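You operate a simulated robot arm through the tools that you are given. There is no shell and no other tool. Be economical: measure what you need, move in short steps, check, and stop when the job is done.

The job below is to be done with a simulated robot arm. You get a single attempt, and the scene is never put back.

JOB
Sweep the spilt beads into the yellow pan and tip them into the bead tub.
Fine: pan on the yellow mat, its lip to the beads; white brush back in the cream holder, pan back. What is to be rubbed or washed off counts as gone when no trace of it is left.

The check looks at the end state, three seconds after you hand in, the way a careful person would. Anything else that was tipped, shoved, dropped, spilled or broken makes it a failure.

ROBOT AND FRAMES
A 6-joint arm with a two-finger parallel gripper, fixed in place. Base frame: the origin is at the foot of the arm, x ahead of it, y to its left, z up; the work surface is at about z = 640. Units: mm, rad, N and s.
With the tool pointing down near the work surface it reaches from about 100 to 700 mm from the base axis. Its first joint turns from -1.152 to 1.152 rad. Payload 2.45 kg.
The TCP is the grasp point between the finger pads, 24 mm short of the fingertips. In the tool frame z runs along the fingers and y along their closing line. Largest opening 68 mm; finger width 17, thickness 10; the body of the gripper, 40 by 70 mm, starts 41 mm behind the TCP.
Orientation is that of the tool frame in the base frame, as a unit quaternion [x, y, z, w]. With the fingers straight down and closing along the base's y, the tool's x points along the base's -x, its y along +y and its z along -z.

CONTROLS
- The arm moves only by the tool step_arm. Its argument "steps" is a list of rows, each an object (a shift or turn left out is 0, a gripper value left out holds the last) with "dr": the turn, a rotation vector about the base's x, y, z in rad, a list of three; "offset": the shift along the base's x, y, z in mm, a list of three; "fingers": the gripper command, from -1 (shut) to 1 (fully open), values between in proportion. In form: [{"dr": [ax, ay, az], "offset": [tx, ty, tz], "fingers": fingers}, ...]. A call has 1 to 12 rows; each row shifts and turns the commanded pose from where the row before left it. Rows are played at 5 a second. More than 50 mm and 0.15 rad between two rows, or a gripper value outside its range, and nothing of the call is played. Where a pose cannot be reached the arm comes as near as it can. A force on the tool above 40 N (or 10 N above the force at the start of the call, whichever is more), or a blocked arm, ends the call early, and 0.2 s more pass. The fingers move at their own pace (about 108 mm/s each) and stop on an object; they squeeze with about 23 N. The grip force told is the motor's: it shows also when the fingers shut on nothing. Time passes only in rows, and 0.2 s behind the last, so rows that do not move let the fingers close. The reply holds the time, the measured pose of the TCP, the force on the tool along the base axes, the opening and the grip force, in the units named above and with some noise, with the torque about the TCP (base axes, N m) and any sound that the robot's microphone picked up.
- Cameras (640 x 400 px; columns grow to the right, rows downward): "scene" is fixed at [153.8, 417.8, 1438.6]; the picture's right is [-0.80, -0.60, 0.00], its down [-0.47, 0.63, -0.61] and it looks along [0.37, -0.49, -0.79] (base axes); focal length 368 px, centre (320, 200). "wrist" rides on the gripper at [84, 11, -75] in the tool frame; the picture's right is [-0.13, 0.99, 0.00], its down [-0.60, -0.08, -0.79] and it looks along [-0.79, -0.10, 0.61] (tool axes); focal length 251 px, centre (320, 200).
- capture(camera): a new picture of that camera. It takes no simulated time.
- pixel_to_xyz(camera, pixels): there is no depth. For up to 12 entries [column, row, z] of the newest picture of that camera ("zoom" is the newest enlarged one), the place [x, y] in the base frame at which the ray of that pixel passes the height z, good to about 2 mm. It takes no simulated time.
- zoom(camera, box): a new picture of the part [left, top, right, bottom] of that camera's present view, enlarged. It takes no simulated time.
- job_done(): hands the job in; it is judged then, once.

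Go step by step. Measure first, check grasps and placings, and put right what went wrong. The budget is 80 turns and 38 pictures, counting those below and the enlarged ones. Unless the task says otherwise, let go and move clear before handing in, and close with one line.

The tools are called after "Emit:" by a JSON object that holds its "op" and its "data". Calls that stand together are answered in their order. step_arm: Moves the arm, as the interface text tells. Its arguments: {"type":"object","properties":{"steps":{"type":"array","items":{"type":"object","properties":{"dr":{"type":"array","items":{"type":"number"}},"offset":{"type":"array","items":{"type":"number"}},"fingers":{"type":"number"}}}}},"required":["steps"]} The other tools are called the same way: capture (camera) takes a picture; pixel_to_xyz (camera, pixels) gives the place at which the rays of pixels pass given heights; zoom (camera, box) takes an enlarged picture of a part of a camera's view; job_done () hands the job in.

At the start:

```text
time: 0.0
eef_pos: [442.0, 218.5, 1064.7]
tool_rot: [-0.001, 1.0, 0.0, 0.001]
ft_force: [0.5, 1.4, 0.0]
ft_torque: [0.0, 0.01, -0.02]
finger_gap: 68.0
gripper_force: 0.1
```

scene: 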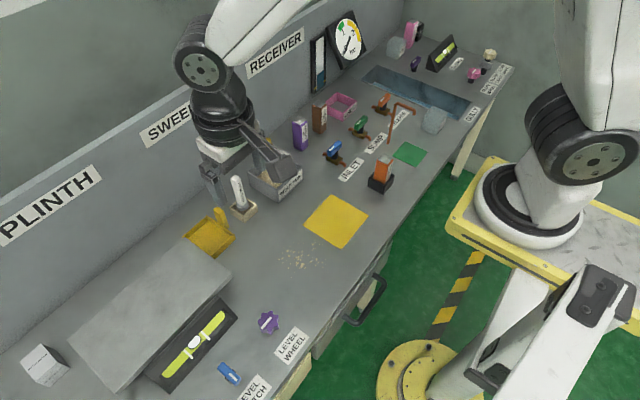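
wrist: 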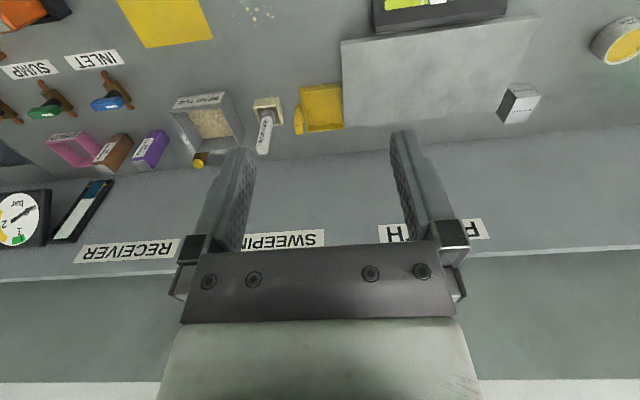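

The scene shows the yellow pan near (208,235), the white brush in the cream holder (240,195), the bead tub (275,180), the yellow mat (336,220) and the beads (300,258). I'll zoom in on these to measure them.

Emit:
{"op": "zoom", "data": {"camera": "scene", "box": [170, 130, 390, 290]}}

Emit:
{"op": "zoom", "data": {"camera": "wrist", "box": [100, 0, 360, 170]}}

```text
2.50 times, centred on (280, 210) of scene
```

zoom: 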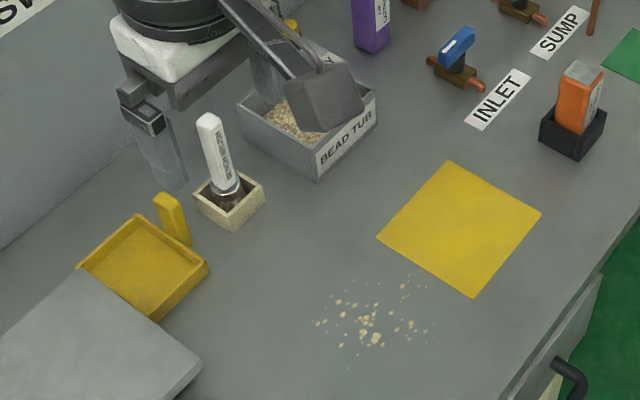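

```text
2.35 times, centred on (230, 85) of wrist
```

zoom: 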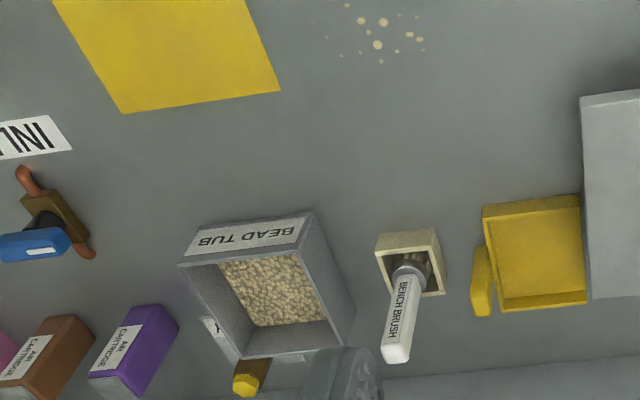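

The pan, brush and tub are clear in both views. I'll get their base coordinates next.

Emit:
{"op": "pixel_to_xyz", "data": {"camera": "scene", "pixels": [[183.2, 236, 660], [207.2, 216, 660], [235.2, 237.2, 660], [214, 258, 640], [342.8, 272.4, 640], [332, 194, 640], [368, 216, 640], [302.5, 225, 640], [380.5, 239, 640], [247, 222, 640], [235, 177, 800], [300, 258, 640]]}}

Emit:
{"op": "pixel_to_xyz", "data": {"camera": "wrist", "pixels": [[299.4, 88, 660], [340.6, 82.9, 660], [343.6, 129.7, 640], [305.3, 132.7, 660], [297, 106, 670], [298, 133, 670], [171, 112, 700], [223, 91, 700], [243, 145, 700], [195, 152, 700], [267, 108, 660], [262, 150, 750]]}}

```text
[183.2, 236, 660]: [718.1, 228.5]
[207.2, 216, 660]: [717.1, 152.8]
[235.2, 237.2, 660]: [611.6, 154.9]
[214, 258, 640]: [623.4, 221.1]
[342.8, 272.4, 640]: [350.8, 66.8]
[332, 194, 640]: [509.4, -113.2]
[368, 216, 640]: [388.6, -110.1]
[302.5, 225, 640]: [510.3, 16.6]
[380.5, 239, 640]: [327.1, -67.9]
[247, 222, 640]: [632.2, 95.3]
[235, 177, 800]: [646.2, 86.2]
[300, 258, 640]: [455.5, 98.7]
```

```text
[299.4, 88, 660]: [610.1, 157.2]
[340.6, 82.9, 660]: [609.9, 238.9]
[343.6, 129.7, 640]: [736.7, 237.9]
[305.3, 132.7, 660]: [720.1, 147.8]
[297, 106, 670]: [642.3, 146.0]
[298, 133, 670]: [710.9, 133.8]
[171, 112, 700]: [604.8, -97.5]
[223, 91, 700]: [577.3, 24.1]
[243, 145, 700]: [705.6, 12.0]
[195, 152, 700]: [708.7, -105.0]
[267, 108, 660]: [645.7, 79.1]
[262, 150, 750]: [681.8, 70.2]
```

The mat spans about x 390–510, y −113–17. The pan spans about x 612–718, y 150–240, and the brush is at about (640,85). I'll move the wrist camera closer to see the pan's handle and lip.

Emit:
{"op": "step_arm", "data": {"steps": [{"offset": [25, -15, -45]}, {"offset": [25, -15, -45]}, {"offset": [25, -15, -45]}, {"offset": [20, -10, -45]}, {"offset": [0, 0, 0]}]}}

Emit:
{"op": "capture", "data": {"camera": "wrist"}}

Emit:
{"op": "zoom", "data": {"camera": "scene", "box": [160, 150, 320, 280]}}

```text
refused: row 1 steps farther than a row can; nothing moved
```

```text
33 pictures are left
```

wrist: 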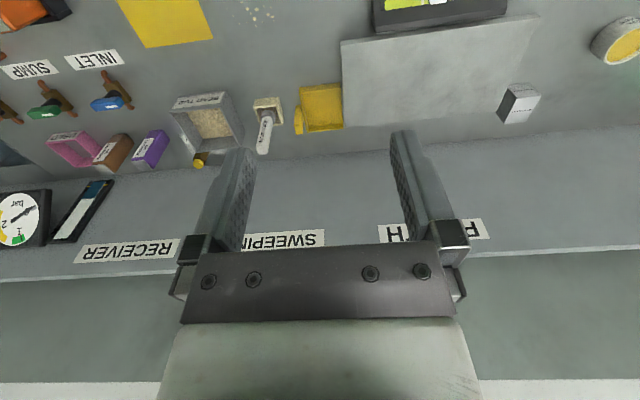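

```text
3.08 times, centred on (240, 215) of scene
```

zoom: 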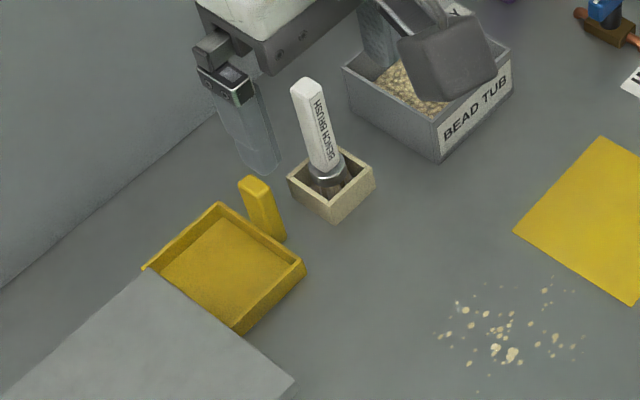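

The row was too long (over 50 mm). I'll repeat the move with shorter rows.

Emit:
{"op": "step_arm", "data": {"steps": [{"offset": [20, -10, -40]}, {"offset": [20, -10, -40]}, {"offset": [20, -10, -40]}, {"offset": [20, -10, -40]}, {"offset": [20, -10, -40]}, {"offset": [0, 0, 0]}]}}

Emit:
{"op": "capture", "data": {"camera": "wrist"}}

```text
time: 1.4
eef_pos: [543.2, 169.3, 865.5]
tool_rot: [-0.001, 1.0, 0.001, 0.001]
ft_force: [-0.2, -0.1, 0.2]
ft_torque: [-0.03, 0.02, 0.01]
finger_gap: 68.1
gripper_force: 0.0
```

```text
31 pictures are left
```

wrist: 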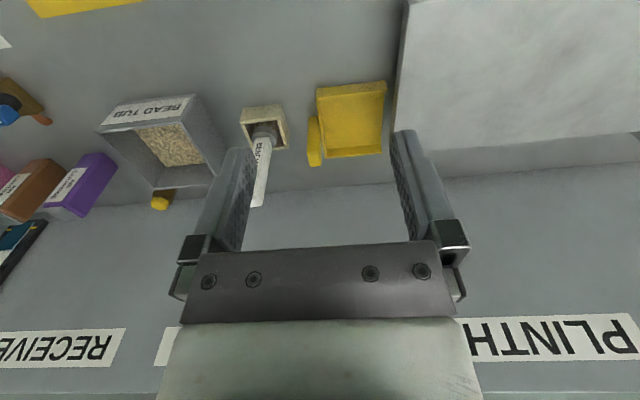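

Emit:
{"op": "zoom", "data": {"camera": "wrist", "box": [230, 70, 410, 182]}}

```text
3.56 times, centred on (320, 126) of wrist
```

zoom: 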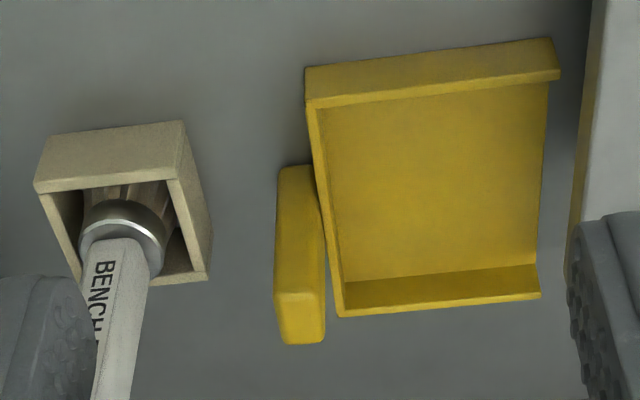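

The pan's lip is open toward +y, and its handle is a post on the −y side. I'll triangulate the heights of the handle, the brush and the tub.

Emit:
{"op": "pixel_to_xyz", "data": {"camera": "wrist", "pixels": [[314.4, 159.1, 700], [314.4, 159.1, 740], [314, 119, 640], [258, 203, 760], [258, 203, 800], [258, 203, 840], [317, 90, 660], [385.5, 81, 660], [326, 158, 660], [382, 153, 660], [269, 145, 690], [288, 149, 690]]}}

Emit:
{"op": "pixel_to_xyz", "data": {"camera": "scene", "pixels": [[218.9, 209.5, 680], [218.9, 209.5, 700], [218.9, 209.5, 740], [226, 229, 640], [233.5, 177.7, 760], [233.5, 177.7, 800], [233.5, 177.7, 840], [229.6, 208.5, 690], [239, 198, 690], [257.5, 205.5, 690], [249, 217.4, 690]]}}

```text
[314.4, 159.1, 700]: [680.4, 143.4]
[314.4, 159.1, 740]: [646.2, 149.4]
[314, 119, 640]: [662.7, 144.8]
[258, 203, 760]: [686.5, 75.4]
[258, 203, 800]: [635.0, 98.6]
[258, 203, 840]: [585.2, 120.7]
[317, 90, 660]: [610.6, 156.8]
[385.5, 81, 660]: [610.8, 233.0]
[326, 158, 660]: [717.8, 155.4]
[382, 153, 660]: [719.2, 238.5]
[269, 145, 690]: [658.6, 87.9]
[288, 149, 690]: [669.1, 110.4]
```

```text
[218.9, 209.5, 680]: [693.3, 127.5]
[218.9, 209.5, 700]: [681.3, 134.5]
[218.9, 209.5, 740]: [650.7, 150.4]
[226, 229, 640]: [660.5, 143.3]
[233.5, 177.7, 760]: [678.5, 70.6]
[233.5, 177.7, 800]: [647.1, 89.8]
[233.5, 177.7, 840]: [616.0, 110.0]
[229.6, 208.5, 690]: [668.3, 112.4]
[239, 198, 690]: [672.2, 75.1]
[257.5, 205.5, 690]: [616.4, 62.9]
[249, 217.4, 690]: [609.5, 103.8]
```

The pan handle is a vertical post at about (664,143), reaching up to z≈725. I'll check the holder rim height and the bead spread before closing in.

Emit:
{"op": "pixel_to_xyz", "data": {"camera": "wrist", "pixels": [[239.9, 121.8, 670], [280.7, 120.4, 670], [288.3, 147.9, 670], [280.7, 120.4, 680], [280.7, 104.5, 640], [314.4, 152.7, 725], [314.4, 165.8, 725], [307.8, 159, 725], [321.4, 159, 725]]}}

Emit:
{"op": "pixel_to_xyz", "data": {"camera": "scene", "pixels": [[229.6, 208.5, 670], [239, 198, 670], [257.5, 205.5, 670], [244.2, 214.5, 670], [244.2, 214.5, 680], [244.2, 222.1, 640], [279, 254, 640], [302, 274, 640], [326, 257, 640], [312, 244, 640], [320, 265, 640], [281, 261, 640]]}}

```text
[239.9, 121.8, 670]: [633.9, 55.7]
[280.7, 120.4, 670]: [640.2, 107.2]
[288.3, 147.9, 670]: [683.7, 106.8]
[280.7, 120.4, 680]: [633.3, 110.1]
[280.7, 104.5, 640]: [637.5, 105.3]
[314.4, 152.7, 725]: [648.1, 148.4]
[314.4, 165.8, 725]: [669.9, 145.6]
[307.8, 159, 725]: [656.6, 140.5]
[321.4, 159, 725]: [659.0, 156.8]
```

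```text
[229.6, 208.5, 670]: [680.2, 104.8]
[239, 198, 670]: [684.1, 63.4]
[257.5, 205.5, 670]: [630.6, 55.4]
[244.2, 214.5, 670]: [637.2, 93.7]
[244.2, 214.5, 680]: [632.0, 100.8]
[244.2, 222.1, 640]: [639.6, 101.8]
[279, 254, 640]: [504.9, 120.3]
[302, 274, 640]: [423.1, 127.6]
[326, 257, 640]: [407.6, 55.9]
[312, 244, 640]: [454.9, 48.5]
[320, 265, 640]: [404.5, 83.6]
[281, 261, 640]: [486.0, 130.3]
```

The holder covers x 637–684, y 55–106 with its rim at z≈670. The post is at about (663,146), so closing along y fits with the fingers part open. I'll move above the post.

Emit:
{"op": "step_arm", "data": {"steps": [{"offset": [40, -8, -20], "fingers": 0.25}, {"offset": [40, -8, -20]}, {"offset": [40, -8, -20]}, {"offset": [0, 0, -40]}, {"offset": [0, 0, 0]}]}}

Emit:
{"op": "capture", "data": {"camera": "wrist"}}

Emit:
{"op": "zoom", "data": {"camera": "scene", "box": [160, 150, 320, 280]}}

```text
time: 2.6
eef_pos: [663.9, 145.2, 766.8]
tool_rot: [-0.001, 1.0, 0.001, 0.002]
ft_force: [0.6, -0.5, 0.1]
ft_torque: [0.0, 0.01, 0.0]
finger_gap: 42.5
gripper_force: 0.1
```

```text
29 pictures are left
```

wrist: 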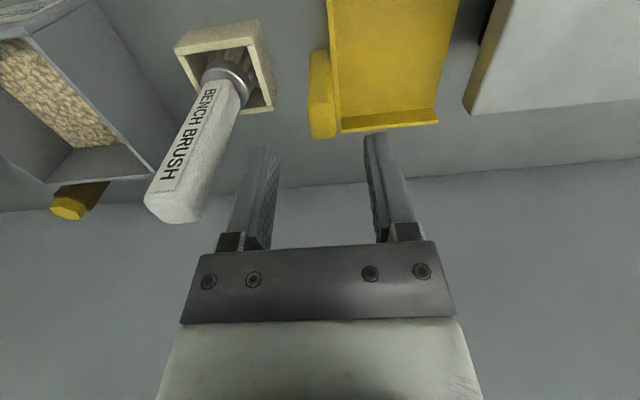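

```text
3.08 times, centred on (240, 215) of scene
```

zoom: 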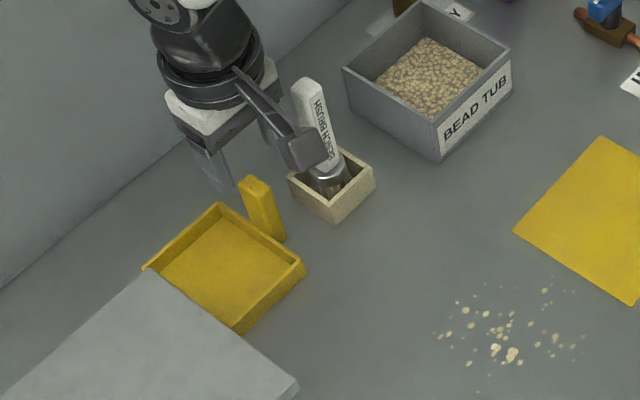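

Emit:
{"op": "pixel_to_xyz", "data": {"camera": "wrist", "pixels": [[323, 138, 700], [323, 138, 720], [309, 100, 700], [309, 100, 720], [336, 125, 720], [310, 125, 720], [322, 100, 720], [336, 125, 700], [310, 125, 700]]}}

Emit:
{"op": "zoom", "data": {"camera": "wrist", "box": [250, 30, 410, 160]}}

```text
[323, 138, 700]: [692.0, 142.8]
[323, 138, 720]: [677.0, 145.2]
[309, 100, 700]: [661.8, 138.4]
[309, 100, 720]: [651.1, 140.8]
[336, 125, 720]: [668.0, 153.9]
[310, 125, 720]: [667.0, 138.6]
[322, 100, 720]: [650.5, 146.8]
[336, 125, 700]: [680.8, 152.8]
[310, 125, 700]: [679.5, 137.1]
```

```text
3.08 times, centred on (330, 95) of wrist
```

zoom: 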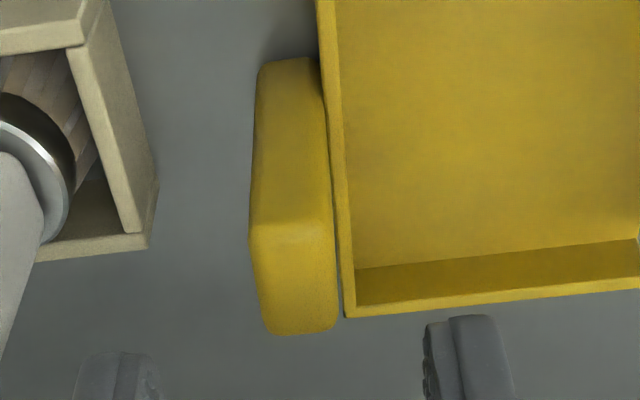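

The post top is at z≈720, centred at about (665,146), roughly 24 by 15 mm. The gripper is aligned, so I'll descend to z≈697 and close.

Emit:
{"op": "step_arm", "data": {"steps": [{"offset": [1, 1, -35]}, {"offset": [0, 0, -35]}, {"offset": [0, 0, 0]}, {"fingers": -1}, {"offset": [0, 0, 0]}, {"offset": [0, 0, 0]}]}}

```text
time: 4.0
eef_pos: [664.5, 146.3, 696.5]
tool_rot: [-0.001, 1.0, 0.001, 0.001]
ft_force: [0.5, -0.3, -0.4]
ft_torque: [-0.04, -0.02, 0.0]
finger_gap: 15.6
gripper_force: 23.5
```

The grip holds at 15.6 mm. I'll lift the pan straight up.

Emit:
{"op": "step_arm", "data": {"steps": [{"offset": [0, 0, 10]}, {"offset": [0, 0, 30]}, {"offset": [0, 0, 40]}, {"offset": [0, 0, 40]}, {"offset": [0, 0, 40]}, {"offset": [0, 0, 0]}]}}

Emit:
{"op": "capture", "data": {"camera": "scene"}}

```text
time: 5.4
eef_pos: [660.6, 145.1, 854.3]
tool_rot: [-0.001, 1.0, 0.0, 0.0]
ft_force: [-0.1, 0.2, -0.6]
ft_torque: [-0.04, 0.03, 0.04]
finger_gap: 15.6
gripper_force: 23.3
```

```text
26 pictures are left
```

scene: 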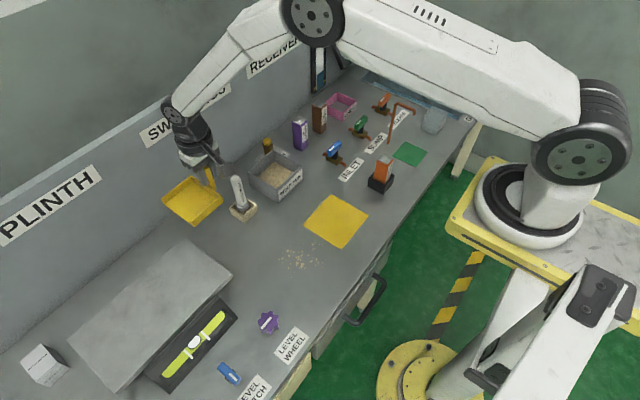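

The pan is held level. I'll carry it to above the mat.

Emit:
{"op": "step_arm", "data": {"steps": [{"offset": [-30.6, -32.3, 0]}, {"offset": [-30.6, -32.3, 0]}, {"offset": [-30.6, -32.3, 0]}, {"offset": [-30.6, -32.3, 0]}, {"offset": [-30.6, -32.3, 0]}, {"offset": [-30.6, -32.3, 0]}, {"offset": [-30.6, -32.3, 0]}, {"offset": [0, 0, -40]}, {"offset": [0, 0, -40]}, {"offset": [0, 0, 0]}]}}

Emit:
{"op": "capture", "data": {"camera": "scene"}}

```text
time: 7.6
eef_pos: [448.6, -79.0, 773.0]
tool_rot: [-0.001, 1.0, 0.001, 0.001]
ft_force: [0.4, 0.2, 0.6]
ft_torque: [-0.01, -0.01, -0.01]
finger_gap: 15.7
gripper_force: 23.3
```

```text
25 pictures are left
```

scene: 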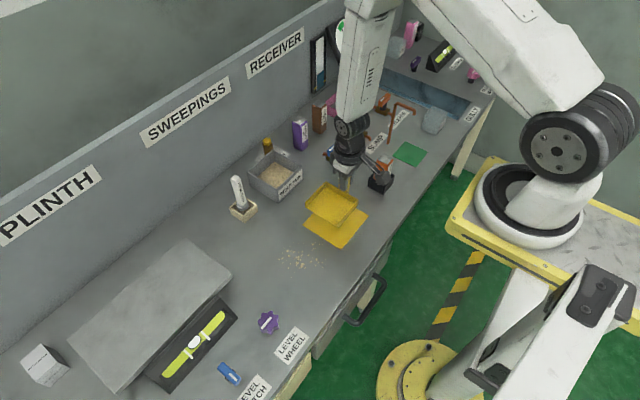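

I'll check clearance to the orange bottle stand at (380,186) before lowering.

Emit:
{"op": "pixel_to_xyz", "data": {"camera": "scene", "pixels": [[379, 194, 640], [367, 182, 660], [392, 182, 660], [383, 157, 720], [341, 248.8, 640], [322, 243, 640], [302.5, 225, 640], [383, 157, 780]]}}

Emit:
{"op": "zoom", "data": {"camera": "scene", "box": [290, 130, 410, 260]}}

```text
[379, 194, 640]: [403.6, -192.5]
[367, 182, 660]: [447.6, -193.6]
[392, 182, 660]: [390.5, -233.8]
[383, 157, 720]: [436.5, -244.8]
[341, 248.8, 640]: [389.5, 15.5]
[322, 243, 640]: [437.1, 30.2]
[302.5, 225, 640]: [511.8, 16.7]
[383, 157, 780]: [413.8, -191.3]
```

```text
3.08 times, centred on (350, 195) of scene
```

zoom: 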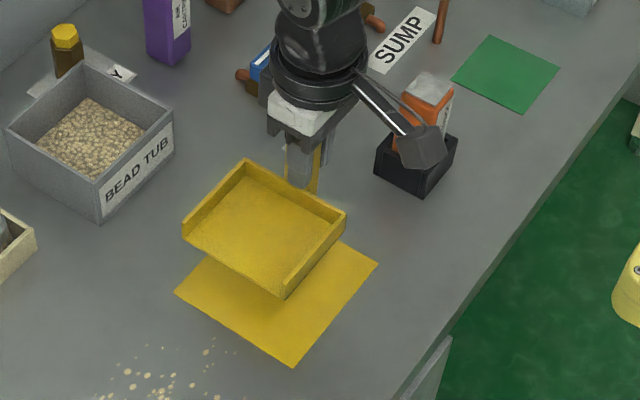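

The stand begins at y<−190, so there is room. I'll lower the pan onto the mat.

Emit:
{"op": "step_arm", "data": {"steps": [{"offset": [1, 0, -40]}, {"offset": [0, 0, -25]}, {"offset": [0, 0, -8]}, {"offset": [0, 0, 0]}]}}

```text
time: 8.6
eef_pos: [449.6, -80.3, 700.9]
tool_rot: [-0.001, 1.0, 0.0, 0.002]
ft_force: [1.0, -0.2, -0.2]
ft_torque: [0.01, 0.03, -0.01]
finger_gap: 15.8
gripper_force: 22.9
```

Emit:
{"op": "step_arm", "data": {"steps": [{"offset": [0, 0, -2]}, {"offset": [0, 0, -1]}, {"offset": [0, 0, 0]}]}}

Emit:
{"op": "zoom", "data": {"camera": "scene", "box": [270, 170, 390, 290]}}

```text
time: 9.4
eef_pos: [449.6, -80.4, 697.1]
tool_rot: [-0.001, 1.0, 0.0, 0.001]
ft_force: [0.1, 0.6, -0.5]
ft_torque: [-0.04, -0.03, 0.01]
finger_gap: 15.7
gripper_force: 23.2
```

```text
3.33 times, centred on (330, 230) of scene
```

zoom: 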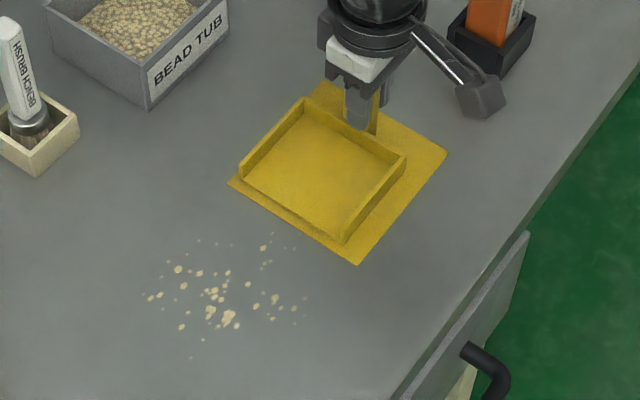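

The pan sits on the mat with its lip just inside the edge facing the beads. I'll release and rise.

Emit:
{"op": "step_arm", "data": {"steps": [{"offset": [0, 0, 0], "fingers": 0.2}, {"offset": [0, 0, 0]}, {"offset": [0, 0, 35]}, {"offset": [0, 0, 45]}, {"offset": [0, 0, 45]}, {"offset": [0, 0, 0]}]}}

Emit:
{"op": "capture", "data": {"camera": "wrist"}}

```text
time: 10.8
eef_pos: [451.4, -79.8, 821.4]
tool_rot: [-0.001, 1.0, 0.001, 0.0]
ft_force: [0.5, 1.1, 0.7]
ft_torque: [-0.01, -0.01, -0.01]
finger_gap: 40.9
gripper_force: 0.0
```

```text
22 pictures are left
```

wrist: 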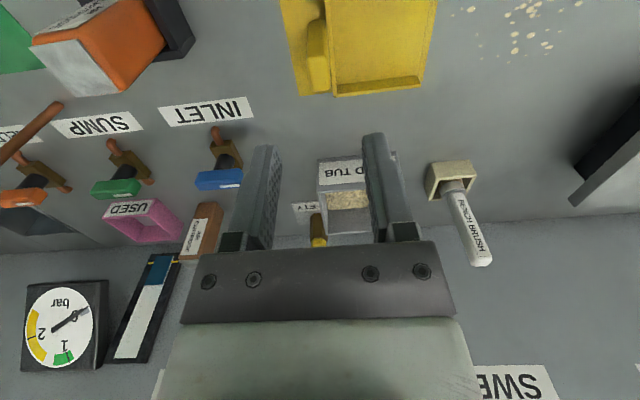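

The pan stands on its own. Next I'll move near the brush at a safe height and look.

Emit:
{"op": "step_arm", "data": {"steps": [{"offset": [0, 0, 40], "fingers": 0.4}, {"offset": [30, 26.7, 0]}, {"offset": [30, 26.7, 0]}, {"offset": [30, 26.7, 0]}, {"offset": [30, 26.7, 0]}, {"offset": [30, 26.7, 0]}, {"offset": [30, 26.7, 0]}, {"offset": [0, 0, 0]}]}}

Emit:
{"op": "capture", "data": {"camera": "wrist"}}

```text
time: 12.6
eef_pos: [631.0, 81.8, 863.5]
tool_rot: [-0.001, 1.0, 0.0, -0.001]
ft_force: [1.0, -0.1, -0.6]
ft_torque: [-0.02, -0.01, 0.0]
finger_gap: 47.5
gripper_force: 0.0
```

```text
21 pictures are left
```

wrist: 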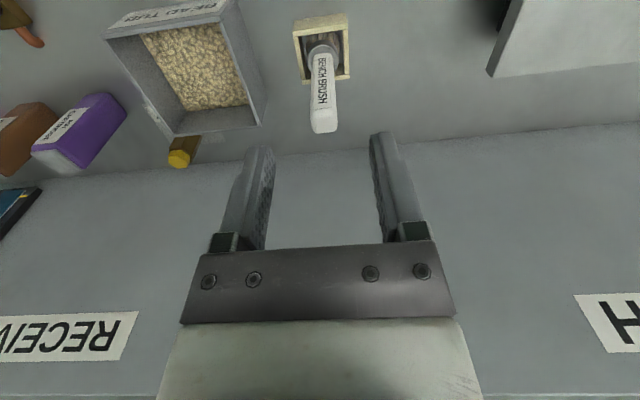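

Emit:
{"op": "pixel_to_xyz", "data": {"camera": "wrist", "pixels": [[324, 128, 770], [324, 128, 780], [324, 128, 790], [312, 125, 780], [337, 125, 780], [322, 55, 690], [310, 62, 690], [334, 62, 690], [298, 31, 670], [347, 28, 670], [350, 78, 670]]}}

Emit:
{"op": "zoom", "data": {"camera": "scene", "box": [200, 150, 280, 230]}}

```text
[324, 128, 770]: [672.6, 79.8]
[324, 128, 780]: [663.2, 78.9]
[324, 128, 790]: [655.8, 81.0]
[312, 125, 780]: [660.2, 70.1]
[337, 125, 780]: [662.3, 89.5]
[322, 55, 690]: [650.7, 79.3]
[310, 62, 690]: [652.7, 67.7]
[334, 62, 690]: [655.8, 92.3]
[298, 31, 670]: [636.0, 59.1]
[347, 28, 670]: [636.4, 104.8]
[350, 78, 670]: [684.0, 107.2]
```

```text
5.00 times, centred on (240, 190) of scene
```

zoom: 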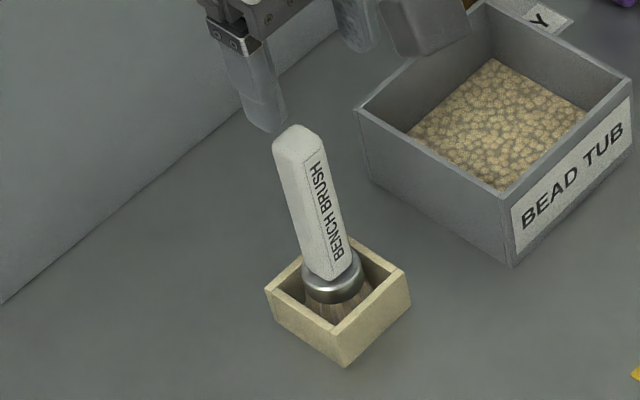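

The brush is vertical at (661,80), with its top at z≈780 and a handle about 20 mm wide. I'll grasp it at z≈748.

Emit:
{"op": "step_arm", "data": {"steps": [{"offset": [30, -1.5, -15]}, {"offset": [0, 0, -35]}, {"offset": [0, 0, -35]}, {"offset": [0, 0, -30]}, {"offset": [0, 0, 0]}, {"fingers": -1}, {"offset": [0, 0, 0]}, {"offset": [0, 0, 0]}]}}

Emit:
{"op": "zoom", "data": {"camera": "scene", "box": [200, 150, 280, 230]}}

```text
time: 14.4
eef_pos: [659.5, 77.3, 747.7]
tool_rot: [0.0, 1.0, 0.001, 0.002]
ft_force: [-0.2, -0.7, 0.1]
ft_torque: [-0.01, -0.03, -0.03]
finger_gap: 19.5
gripper_force: 22.8
```

```text
5.00 times, centred on (240, 190) of scene
```

zoom: 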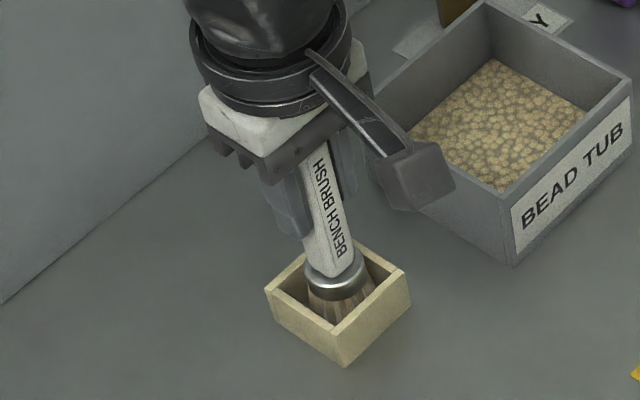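

The brush is gripped at 19.5 mm. I'll lift it clear and carry it to beyond the beads on the +y side.

Emit:
{"op": "step_arm", "data": {"steps": [{"offset": [0, 0, 20]}, {"offset": [0, 0, 40]}, {"offset": [0, 0, 40]}, {"offset": [-40, 20, 0]}, {"offset": [-40, 20, 0]}, {"offset": [-40, 20, 0]}, {"offset": [-40, 20, 0]}, {"offset": [0, 0, -30]}, {"offset": [0, 0, 0]}]}}

Emit:
{"op": "capture", "data": {"camera": "wrist"}}

Emit:
{"op": "zoom", "data": {"camera": "scene", "box": [220, 180, 390, 300]}}

Emit:
{"op": "pixel_to_xyz", "data": {"camera": "scene", "pixels": [[268, 312, 660], [258, 322, 640], [280, 322, 660]]}}

```text
time: 16.4
eef_pos: [500.1, 157.5, 817.9]
tool_rot: [-0.001, 1.0, 0.001, 0.001]
ft_force: [0.7, -0.5, -0.7]
ft_torque: [-0.01, 0.02, -0.03]
finger_gap: 19.3
gripper_force: 22.6
```

```text
18 pictures are left
```

wrist: 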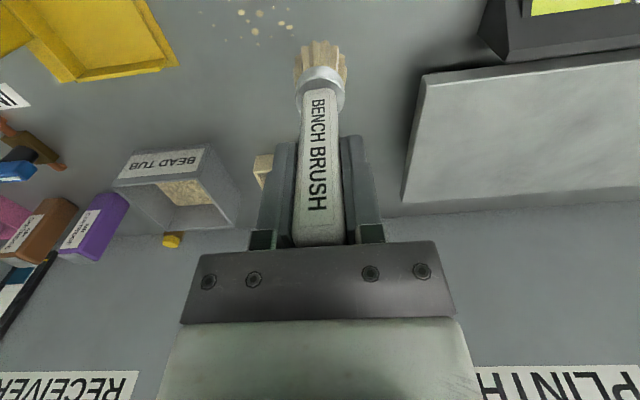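

```text
3.33 times, centred on (305, 240) of scene
```

zoom: 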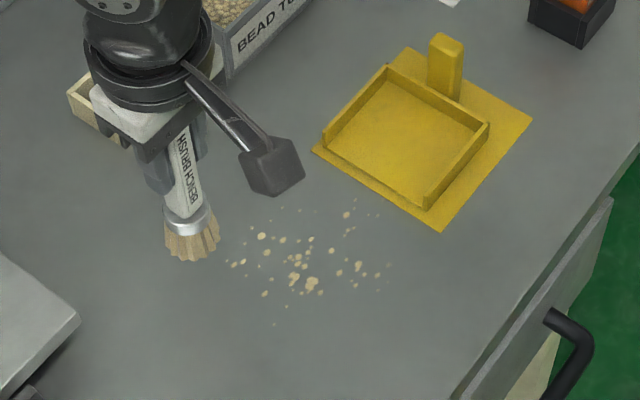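

```text
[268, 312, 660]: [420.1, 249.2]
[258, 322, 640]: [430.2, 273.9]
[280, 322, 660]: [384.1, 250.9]
```

The bristles and beads are clearly visible in the zoom, with beads from (233,262) to (390,265). I'll get the bead extents and lower the brush until it just touches the table.

Emit:
{"op": "pixel_to_xyz", "data": {"camera": "scene", "pixels": [[278.9, 258.6, 640], [291.5, 276.9, 640], [326, 259.5, 640], [313.4, 224, 640], [323, 240, 640], [285, 236, 640], [281, 248, 640], [287, 268.5, 640], [322, 263, 640], [303, 265, 640], [318, 245, 640], [299, 264, 640]]}}

Emit:
{"op": "step_arm", "data": {"steps": [{"offset": [0, 0, -30]}, {"offset": [0, 0, -25]}, {"offset": [0, 0, -12]}, {"offset": [0, 0, -4]}, {"offset": [0, 0, 0]}]}}

```text
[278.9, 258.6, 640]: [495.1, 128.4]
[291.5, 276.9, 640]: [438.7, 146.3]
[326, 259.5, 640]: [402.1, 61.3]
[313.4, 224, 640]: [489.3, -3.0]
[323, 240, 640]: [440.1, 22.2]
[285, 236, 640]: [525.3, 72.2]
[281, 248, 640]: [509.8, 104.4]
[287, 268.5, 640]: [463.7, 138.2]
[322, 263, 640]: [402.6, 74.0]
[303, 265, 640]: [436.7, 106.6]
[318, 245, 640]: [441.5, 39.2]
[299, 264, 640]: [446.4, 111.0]
```

```text
time: 17.6
eef_pos: [499.4, 158.8, 747.7]
tool_rot: [-0.001, 1.0, 0.001, 0.0]
ft_force: [-4.5, -0.5, 12.1]
ft_torque: [-0.06, 0.42, -0.03]
finger_gap: 19.4
gripper_force: 22.8
```

The bristles touch at TCP z≈748 (12 N), so I'll back off 3 mm to find a light contact height.

Emit:
{"op": "step_arm", "data": {"steps": [{"offset": [0, 0, 2]}, {"offset": [0, 0, 0]}]}}

Emit:
{"op": "zoom", "data": {"camera": "scene", "box": [230, 180, 350, 290]}}

```text
time: 18.2
eef_pos: [501.0, 158.2, 749.5]
tool_rot: [-0.002, 1.0, 0.001, 0.001]
ft_force: [0.2, -0.2, -1.1]
ft_torque: [0.01, 0.0, 0.05]
finger_gap: 19.6
gripper_force: 23.5
```

```text
3.64 times, centred on (290, 235) of scene
```

zoom: 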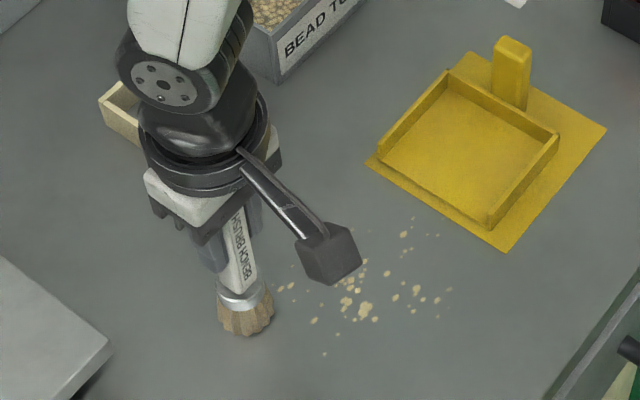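

Light contact is at z≈749. First stroke: start at the high‑x edge and converge into the pan, raising slightly over the lip.

Emit:
{"op": "step_arm", "data": {"steps": [{"offset": [6, 0, -0.7]}, {"offset": [-5, -16, 0]}, {"offset": [-5, -16, 0]}, {"offset": [-5, -16, 0]}, {"offset": [-5, -16, 0]}, {"offset": [-5, -16, 0]}, {"offset": [-5, -16, 0]}, {"offset": [-5, -16, 0]}, {"offset": [-1, -16, 1]}, {"offset": [0, -15, 2.5]}, {"offset": [0, -15, 1]}, {"offset": [0, -14, 0]}]}}

Emit:
{"op": "capture", "data": {"camera": "scene"}}

```text
time: 20.8
eef_pos: [469.6, -14.4, 753.9]
tool_rot: [-0.001, 1.0, 0.001, 0.002]
ft_force: [0.0, -0.5, -0.6]
ft_torque: [0.02, -0.03, -0.01]
finger_gap: 19.6
gripper_force: 22.9
```

```text
15 pictures are left
```

scene: 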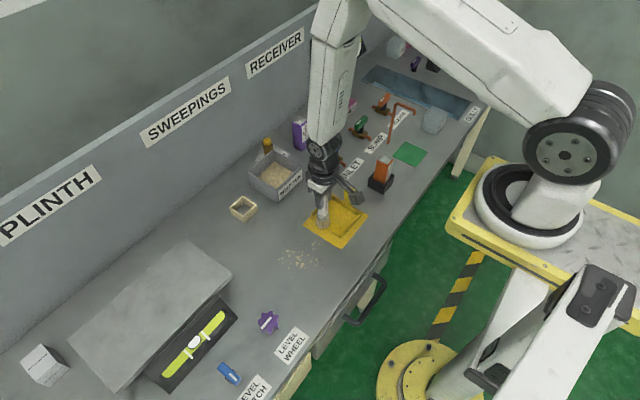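

Emit:
{"op": "zoom", "data": {"camera": "scene", "box": [260, 190, 370, 285]}}

```text
4.21 times, centred on (315, 238) of scene
```

zoom: 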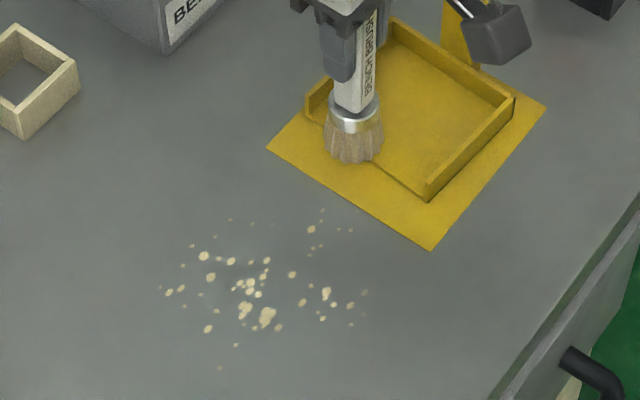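

The beads have not moved: the stroke ran too lightly over them. The brush also nudged the pan back on the mat. I'll lift the brush and measure the pan.

Emit:
{"op": "step_arm", "data": {"steps": [{"offset": [0, 2, 30]}, {"offset": [0, 40, 10]}, {"offset": [0, 45, 0]}, {"offset": [0, 45, 0]}, {"offset": [0, 40, 0]}, {"offset": [0, 0, 0]}]}}

Emit:
{"op": "zoom", "data": {"camera": "scene", "box": [260, 180, 380, 280]}}

```text
time: 22.2
eef_pos: [469.4, 158.9, 792.9]
tool_rot: [-0.001, 1.0, -0.001, 0.0]
ft_force: [0.3, -0.1, -0.5]
ft_torque: [0.02, -0.02, 0.03]
finger_gap: 19.7
gripper_force: 23.1
```

```text
4.00 times, centred on (320, 230) of scene
```

zoom: 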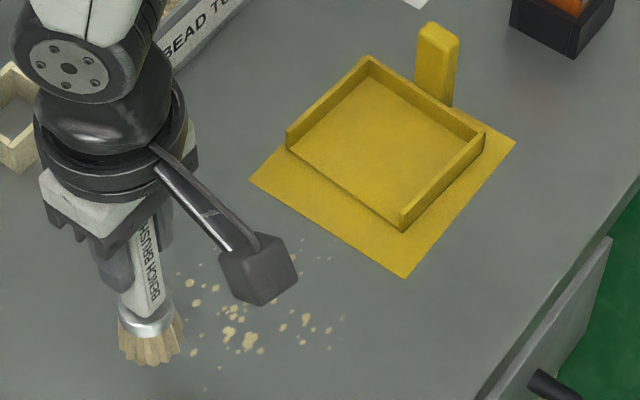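

Emit:
{"op": "pixel_to_xyz", "data": {"camera": "scene", "pixels": [[340.75, 238, 640], [311.5, 217.5, 640], [362.5, 217, 640], [351, 187.5, 720], [332, 195, 660], [341, 249.5, 640], [302.5, 225, 640], [368.8, 215.5, 640]]}}

```text
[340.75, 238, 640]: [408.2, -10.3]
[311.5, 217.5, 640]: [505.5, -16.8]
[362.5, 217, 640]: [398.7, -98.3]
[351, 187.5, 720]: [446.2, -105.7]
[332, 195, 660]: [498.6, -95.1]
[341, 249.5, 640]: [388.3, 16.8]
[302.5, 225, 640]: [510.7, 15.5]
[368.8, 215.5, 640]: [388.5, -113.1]
```

The pan is still on the mat with its lip at y≈−13, facing the beads. I'll test a firmer, short stroke at z≈747.

Emit:
{"op": "step_arm", "data": {"steps": [{"offset": [0, 0, -30]}, {"offset": [0, 0, -13]}, {"offset": [0, 0, -3]}, {"offset": [0, -10, 0]}, {"offset": [0, -10, 0]}, {"offset": [0, -10, 0]}, {"offset": [0, -10, 0]}, {"offset": [0, -10, 0]}, {"offset": [0, -10, 0]}]}}

Emit:
{"op": "zoom", "data": {"camera": "scene", "box": [250, 190, 370, 290]}}

```text
time: 24.2
eef_pos: [470.7, 97.9, 747.5]
tool_rot: [-0.001, 1.0, 0.001, 0.002]
ft_force: [-0.4, 5.1, 14.6]
ft_torque: [0.41, 0.04, 0.0]
finger_gap: 19.7
gripper_force: 23.1
```

```text
4.00 times, centred on (310, 240) of scene
```

zoom: 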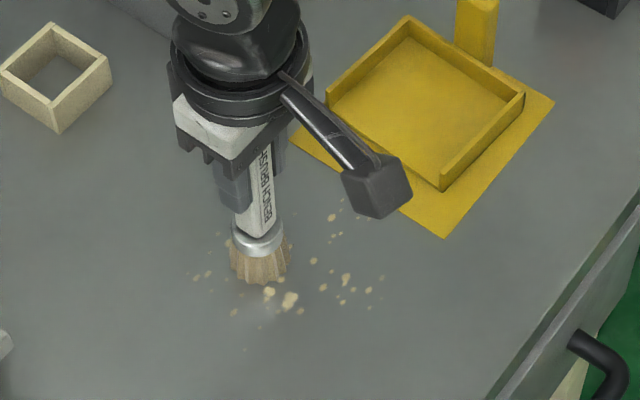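

Pressing works: the beads along the stroke are being swept. I'll continue to the lip, then raise and carry on over it into the pan.

Emit:
{"op": "step_arm", "data": {"steps": [{"offset": [0, -12, 0]}, {"offset": [0, -12, 0]}, {"offset": [0, -12, 0]}, {"offset": [0, -12, 0]}, {"offset": [0, -12, 0]}, {"offset": [0, -12, 0]}, {"offset": [0, -12, 0]}, {"offset": [0, -4, 4]}, {"offset": [0, -6, 4]}, {"offset": [0, -12, 0]}, {"offset": [0, -12, 0]}]}}

Emit:
{"op": "zoom", "data": {"camera": "scene", "box": [250, 180, 370, 280]}}

```text
time: 26.6
eef_pos: [469.1, -19.3, 755.3]
tool_rot: [-0.001, 1.0, 0.001, 0.0]
ft_force: [-0.8, 0.0, -0.3]
ft_torque: [-0.03, -0.01, -0.01]
finger_gap: 19.7
gripper_force: 23.2
```

```text
4.00 times, centred on (310, 230) of scene
```

zoom: 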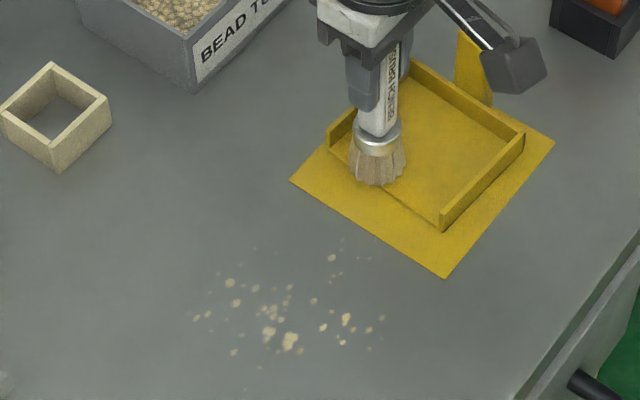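

The pattern is still there, though beads in the pressed lane look fainter. It probably takes several firm passes. I'll run more pressed strokes into the pan, starting with the centre lane at x≈445.

Emit:
{"op": "step_arm", "data": {"steps": [{"offset": [-25, 40, 15]}, {"offset": [0, 45, 0]}, {"offset": [0, 45, -8]}, {"offset": [0, 39, -15.5]}, {"offset": [0, -22, 0]}, {"offset": [0, -22, 0]}, {"offset": [0, -22, 0]}, {"offset": [0, -22, 0]}, {"offset": [0, -22, 0]}, {"offset": [0, -22, 0]}, {"offset": [0, -6, 8.5]}, {"offset": [0, -31, 0]}]}}

Emit:
{"op": "zoom", "data": {"camera": "scene", "box": [250, 180, 370, 280]}}

```text
time: 29.2
eef_pos: [444.2, -19.4, 754.1]
tool_rot: [-0.001, 1.0, 0.001, 0.001]
ft_force: [0.2, -1.0, -0.1]
ft_torque: [-0.02, 0.01, 0.03]
finger_gap: 19.5
gripper_force: 22.9
```

```text
4.00 times, centred on (310, 230) of scene
```

zoom: 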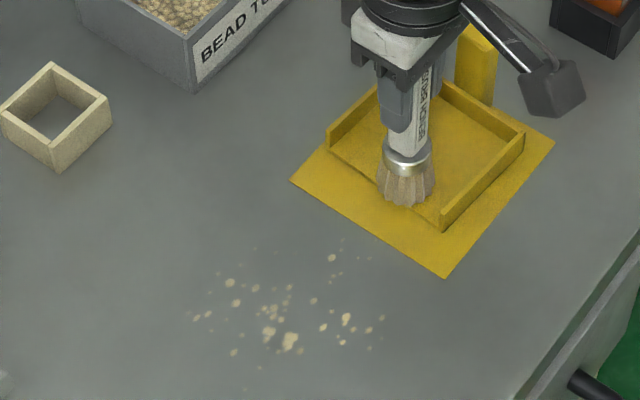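

The fade per pass looks small. I'll press harder (about 24 N) and go slower over the dense lane.

Emit:
{"op": "step_arm", "data": {"steps": [{"offset": [5, 40, 20]}, {"offset": [0, 45, 0]}, {"offset": [0, 45, -8]}, {"offset": [0, 30, -17]}, {"offset": [0, 0, -3.5]}, {"offset": [0, -10, 0]}, {"offset": [0, -10, 0]}, {"offset": [0, -10, 0]}, {"offset": [0, -10, 0]}, {"offset": [0, -10, 0]}, {"offset": [0, -10, 0]}, {"offset": [0, -10, 0]}]}}

Emit:
{"op": "step_arm", "data": {"steps": [{"offset": [0, -12, 0]}, {"offset": [0, -12, 0]}, {"offset": [0, -12, 0]}, {"offset": [0, -12, 0]}, {"offset": [0, -8, 0]}, {"offset": [0, -6, 9]}, {"offset": [0, -31, 0]}]}}

Emit:
{"op": "zoom", "data": {"camera": "scene", "box": [250, 180, 370, 280]}}

```text
time: 31.8
eef_pos: [449.8, 70.0, 746.7]
tool_rot: [-0.001, 1.0, 0.001, 0.001]
ft_force: [-0.4, 0.1, 0.1]
ft_torque: [0.04, -0.02, 0.04]
finger_gap: 19.5
gripper_force: 23.2
```

```text
time: 33.4
eef_pos: [449.0, -22.4, 756.9]
tool_rot: [-0.001, 1.0, 0.001, 0.0]
ft_force: [-0.5, 0.0, -0.2]
ft_torque: [0.01, 0.01, 0.02]
finger_gap: 19.6
gripper_force: 22.5
```

```text
4.00 times, centred on (310, 230) of scene
```

zoom: 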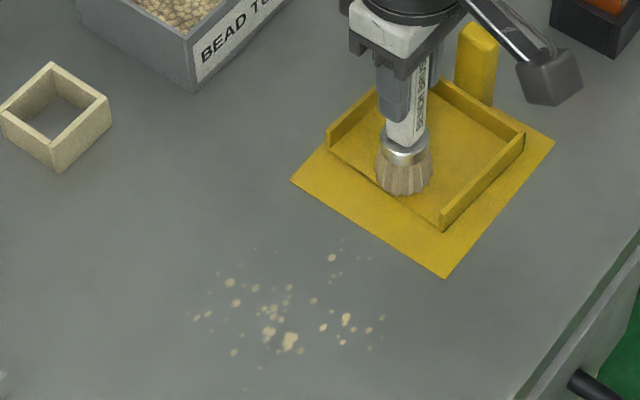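

The force was zero at z 746.7, so the brush slid up in the grip and that stroke didn't touch. I'll find the new contact height.

Emit:
{"op": "step_arm", "data": {"steps": [{"offset": [5, 40, 15]}, {"offset": [0, 45, 0]}, {"offset": [0, 45, -8]}, {"offset": [0, 42, -17]}, {"offset": [0, 0, -1]}, {"offset": [0, 0, 0]}]}}

Emit:
{"op": "step_arm", "data": {"steps": [{"offset": [0, 0, -1]}]}}

Emit:
{"op": "step_arm", "data": {"steps": [{"offset": [0, 0, -1]}]}}

```text
time: 34.8
eef_pos: [456.1, 149.3, 744.8]
tool_rot: [-0.001, 1.0, 0.001, 0.0]
ft_force: [-0.2, -0.5, -0.8]
ft_torque: [0.03, 0.03, -0.01]
finger_gap: 19.4
gripper_force: 23.1
```

```text
time: 35.2
eef_pos: [455.3, 149.3, 744.2]
tool_rot: [-0.001, 1.0, 0.001, 0.001]
ft_force: [-2.1, -2.4, 9.8]
ft_torque: [-0.26, 0.17, 0.02]
finger_gap: 19.6
gripper_force: 22.7
```

```text
time: 35.6
eef_pos: [455.1, 149.5, 742.5]
tool_rot: [-0.001, 1.0, 0.0, 0.002]
ft_force: [-1.4, -2.3, 19.0]
ft_torque: [-0.23, 0.12, -0.03]
finger_gap: 19.9
gripper_force: 22.9
```

Now it presses with 19 N at z 742.5. I'll sweep at this height.

Emit:
{"op": "step_arm", "data": {"steps": [{"offset": [0, -11, 0]}, {"offset": [0, -11, 0]}, {"offset": [0, -11, 0]}, {"offset": [0, -11, 0]}, {"offset": [0, -11, 0]}, {"offset": [0, -11, 0]}]}}

Emit:
{"op": "step_arm", "data": {"steps": [{"offset": [0, -12, 0]}, {"offset": [0, -12, 0]}, {"offset": [0, -12, 0]}, {"offset": [0, -12, 0]}, {"offset": [0, -12, 0]}]}}

Emit:
{"op": "zoom", "data": {"camera": "scene", "box": [250, 180, 370, 280]}}

```text
time: 37.0
eef_pos: [454.7, 83.7, 742.9]
tool_rot: [-0.001, 1.0, 0.0, 0.0]
ft_force: [-0.1, -0.2, -0.5]
ft_torque: [-0.01, 0.0, -0.02]
finger_gap: 19.5
gripper_force: 23.2
```

```text
time: 38.2
eef_pos: [456.3, 22.6, 744.0]
tool_rot: [-0.001, 1.0, 0.001, 0.001]
ft_force: [-1.5, 15.1, 11.5]
ft_torque: [1.52, 0.17, -0.01]
finger_gap: 26.3
gripper_force: 23.2
```

```text
4.00 times, centred on (310, 230) of scene
```

zoom: 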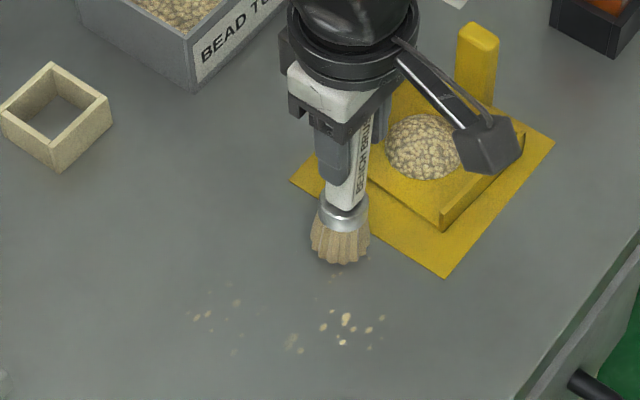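

The centre beads are gone and a heap now sits in the pan. Traces remain at (200,315), (236,300), (290,345), (345,325) and (335,275) in the zoom. The brush tilted in the grip, so I'll lift to relieve it and measure the remnants.

Emit:
{"op": "step_arm", "data": {"steps": [{"offset": [0, 5, 8]}, {"offset": [0, 20, 20]}, {"offset": [0, 40, 0]}, {"offset": [0, 40, 0]}, {"offset": [0, 30, 0]}, {"offset": [0, 0, 0]}]}}

Emit:
{"op": "pixel_to_xyz", "data": {"camera": "scene", "pixels": [[282.5, 258.8, 640], [291.5, 255, 640], [291.2, 268, 640], [305, 266.5, 640], [318.75, 260, 640], [328.5, 259.5, 640], [315, 248, 640], [322, 267, 640], [311, 261, 640], [278, 260, 640], [287, 248, 640]]}}

Emit:
{"op": "capture", "data": {"camera": "wrist"}}

```text
time: 39.6
eef_pos: [454.4, 159.2, 769.0]
tool_rot: [-0.001, 1.0, 0.0, 0.0]
ft_force: [0.3, 0.7, -0.9]
ft_torque: [-0.01, 0.0, -0.02]
finger_gap: 19.2
gripper_force: 22.9
```

```text
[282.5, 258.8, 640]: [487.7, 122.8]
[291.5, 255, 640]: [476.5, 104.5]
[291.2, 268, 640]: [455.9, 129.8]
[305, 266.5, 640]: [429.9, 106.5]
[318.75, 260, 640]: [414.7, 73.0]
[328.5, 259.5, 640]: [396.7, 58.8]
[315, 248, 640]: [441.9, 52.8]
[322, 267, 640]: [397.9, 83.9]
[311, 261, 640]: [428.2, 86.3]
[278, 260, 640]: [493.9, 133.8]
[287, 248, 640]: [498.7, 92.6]
```

```text
7 pictures are left
```

wrist: 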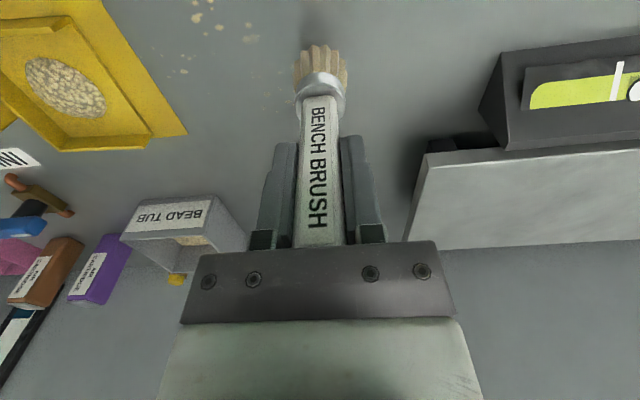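

The brush is straight again (gap 19.2). Next I'll do the high‑x lane at x≈490 and find contact there.

Emit:
{"op": "step_arm", "data": {"steps": [{"offset": [36, -6, 0]}, {"offset": [0, 0, -20]}, {"offset": [0, 0, -4]}, {"offset": [0, 0, 0]}]}}

Emit:
{"op": "step_arm", "data": {"steps": [{"offset": [0, 0, -1.5]}]}}

Emit:
{"op": "step_arm", "data": {"steps": [{"offset": [0, 0, -1]}]}}

```text
time: 40.6
eef_pos: [491.1, 154.2, 747.0]
tool_rot: [-0.002, 1.0, 0.001, 0.001]
ft_force: [-0.7, -0.2, -0.3]
ft_torque: [0.0, 0.0, -0.02]
finger_gap: 19.5
gripper_force: 23.4
```

```text
time: 41.0
eef_pos: [490.8, 152.0, 745.6]
tool_rot: [-0.001, 1.0, 0.002, 0.001]
ft_force: [-0.2, 0.2, -1.7]
ft_torque: [-0.01, 0.0, -0.04]
finger_gap: 19.3
gripper_force: 23.2
```

```text
time: 41.4
eef_pos: [490.0, 152.0, 745.1]
tool_rot: [-0.001, 1.0, 0.0, 0.0]
ft_force: [-0.3, -0.7, 0.1]
ft_torque: [0.0, -0.04, 0.01]
finger_gap: 19.3
gripper_force: 23.0
```

No contact yet. I'll press further and start the stroke, letting it creep down slightly to keep contact.

Emit:
{"op": "step_arm", "data": {"steps": [{"offset": [0, 0, -1.5]}, {"offset": [0, 0, -1]}]}}

Emit:
{"op": "step_arm", "data": {"steps": [{"offset": [0, 0, -1]}, {"offset": [0, -10, -0.2]}, {"offset": [0, -10, -0.2]}, {"offset": [0, -10, -0.2]}]}}

```text
time: 42.0
eef_pos: [491.2, 153.6, 741.6]
tool_rot: [0.0, 1.0, 0.0, 0.001]
ft_force: [0.3, -0.1, -0.1]
ft_torque: [-0.01, 0.0, 0.03]
finger_gap: 19.5
gripper_force: 23.1
```

```text
time: 43.0
eef_pos: [491.0, 124.2, 741.2]
tool_rot: [-0.002, 1.0, 0.0, 0.002]
ft_force: [1.1, 7.0, 17.7]
ft_torque: [0.4, -0.21, 0.05]
finger_gap: 19.8
gripper_force: 22.7
```

Good contact (17.7 N). I'll continue the stroke, curving inward.

Emit:
{"op": "step_arm", "data": {"steps": [{"offset": [0, -10, -0.2]}, {"offset": [0, -10, -0.2]}, {"offset": [0, -10, -0.2]}, {"offset": [-2, -10, -0.2]}]}}

Emit:
{"op": "step_arm", "data": {"steps": [{"offset": [-3, -10, -0.2]}, {"offset": [-3, -10, -0.2]}, {"offset": [-3, -10, 0]}, {"offset": [-3, -10, 0]}, {"offset": [-3, -8, 0]}]}}

```text
time: 44.0
eef_pos: [490.5, 83.4, 739.5]
tool_rot: [-0.001, 1.0, 0.001, 0.002]
ft_force: [0.9, 7.3, 23.9]
ft_torque: [0.55, -0.1, -0.01]
finger_gap: 19.7
gripper_force: 23.0
```

```text
time: 45.2
eef_pos: [475.9, 34.5, 739.2]
tool_rot: [-0.002, 1.0, 0.001, 0.003]
ft_force: [3.3, 21.0, 31.1]
ft_torque: [1.74, -0.39, 0.05]
finger_gap: 20.1
gripper_force: 23.4
```

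The contact was strong there. I'll lift and go to the low‑x lane at x≈402, y≈115.

Emit:
{"op": "step_arm", "data": {"steps": [{"offset": [0, 5, 25]}, {"offset": [-25, 27, 0]}, {"offset": [-25, 27, 0]}, {"offset": [-24, 26, 0]}, {"offset": [0, 0, -18]}, {"offset": [0, 0, -7]}]}}

Emit:
{"op": "step_arm", "data": {"steps": [{"offset": [0, 0, -1.2]}]}}

```text
time: 46.6
eef_pos: [399.4, 118.4, 740.6]
tool_rot: [-0.001, 1.0, 0.001, 0.0]
ft_force: [-1.6, -1.7, 23.9]
ft_torque: [-0.23, 0.17, -0.02]
finger_gap: 19.8
gripper_force: 22.9
```

```text
time: 47.0
eef_pos: [400.8, 120.6, 739.4]
tool_rot: [-0.001, 1.0, 0.0, 0.001]
ft_force: [-0.9, -1.6, 11.6]
ft_torque: [-0.19, 0.08, -0.03]
finger_gap: 19.8
gripper_force: 22.9
stopped in row 1: the force on the tool passed its limit at 43 N (the readings are from after the stop); the commanded pose is now the measured one
```

In contact at 12–24 N. I'll sweep the low‑x lane.

Emit:
{"op": "step_arm", "data": {"steps": [{"offset": [0, -10, -0.4]}, {"offset": [0, -10, -0.3]}, {"offset": [0, -10, -0.2]}, {"offset": [0, -10, -0.2]}]}}

Emit:
{"op": "step_arm", "data": {"steps": [{"offset": [2, -10, -0.2]}, {"offset": [4, -10, -0.2]}, {"offset": [5, -10, -0.2]}, {"offset": [6, -10, 0]}, {"offset": [6, -8, 0]}]}}

```text
time: 48.0
eef_pos: [401.9, 82.6, 740.0]
tool_rot: [-0.001, 1.0, 0.002, 0.004]
ft_force: [-1.1, 2.1, 11.2]
ft_torque: [0.01, 0.22, -0.03]
finger_gap: 19.5
gripper_force: 23.0
stopped in row 4: the force on the tool passed its limit at 43 N (the readings are from after the stop); the commanded pose is now the measured one
```

```text
time: 49.0
eef_pos: [414.5, 47.3, 739.9]
tool_rot: [-0.002, 1.0, 0.002, 0.004]
ft_force: [-1.9, 1.5, 11.7]
ft_torque: [0.01, 0.06, -0.06]
finger_gap: 19.6
gripper_force: 22.6
stopped in row 4: the force on the tool passed its limit at 42 N (the readings are from after the stop); the commanded pose is now the measured one
```

Force peaks say the brush is now bottomed against the gripper, so I can use a constant height. Next lane is x≈425 from y≈135.

Emit:
{"op": "step_arm", "data": {"steps": [{"offset": [0, 5, 20]}, {"offset": [5, 40, 0]}, {"offset": [6, 43, 0]}, {"offset": [0, 0, -14]}, {"offset": [0, 0, -5]}, {"offset": [0, 0, 0]}]}}

Emit:
{"op": "step_arm", "data": {"steps": [{"offset": [0, -10, -0.3]}, {"offset": [0, -10, 0]}, {"offset": [0, -10, 0]}, {"offset": [0, -10, 0]}, {"offset": [0, -10, 0]}, {"offset": [0, -10, 0]}, {"offset": [0, -10, 0]}, {"offset": [0, -10, 0]}, {"offset": [1, -10, 0]}, {"offset": [2, -8, 0]}]}}

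Emit:
{"op": "zoom", "data": {"camera": "scene", "box": [250, 180, 370, 280]}}

```text
time: 50.4
eef_pos: [426.6, 138.0, 740.0]
tool_rot: [-0.001, 1.0, 0.002, 0.004]
ft_force: [0.6, -0.2, -0.2]
ft_torque: [-0.01, -0.01, -0.01]
finger_gap: 19.4
gripper_force: 23.1
```

```text
time: 52.5
eef_pos: [430.0, 39.1, 740.0]
tool_rot: [-0.002, 1.0, 0.002, 0.004]
ft_force: [-1.8, 7.8, 25.0]
ft_torque: [0.52, 0.24, -0.02]
finger_gap: 19.7
gripper_force: 22.8
```

```text
4.00 times, centred on (310, 230) of scene
```

zoom: 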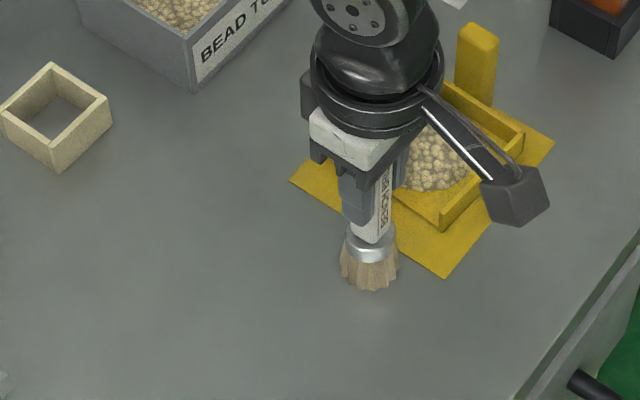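

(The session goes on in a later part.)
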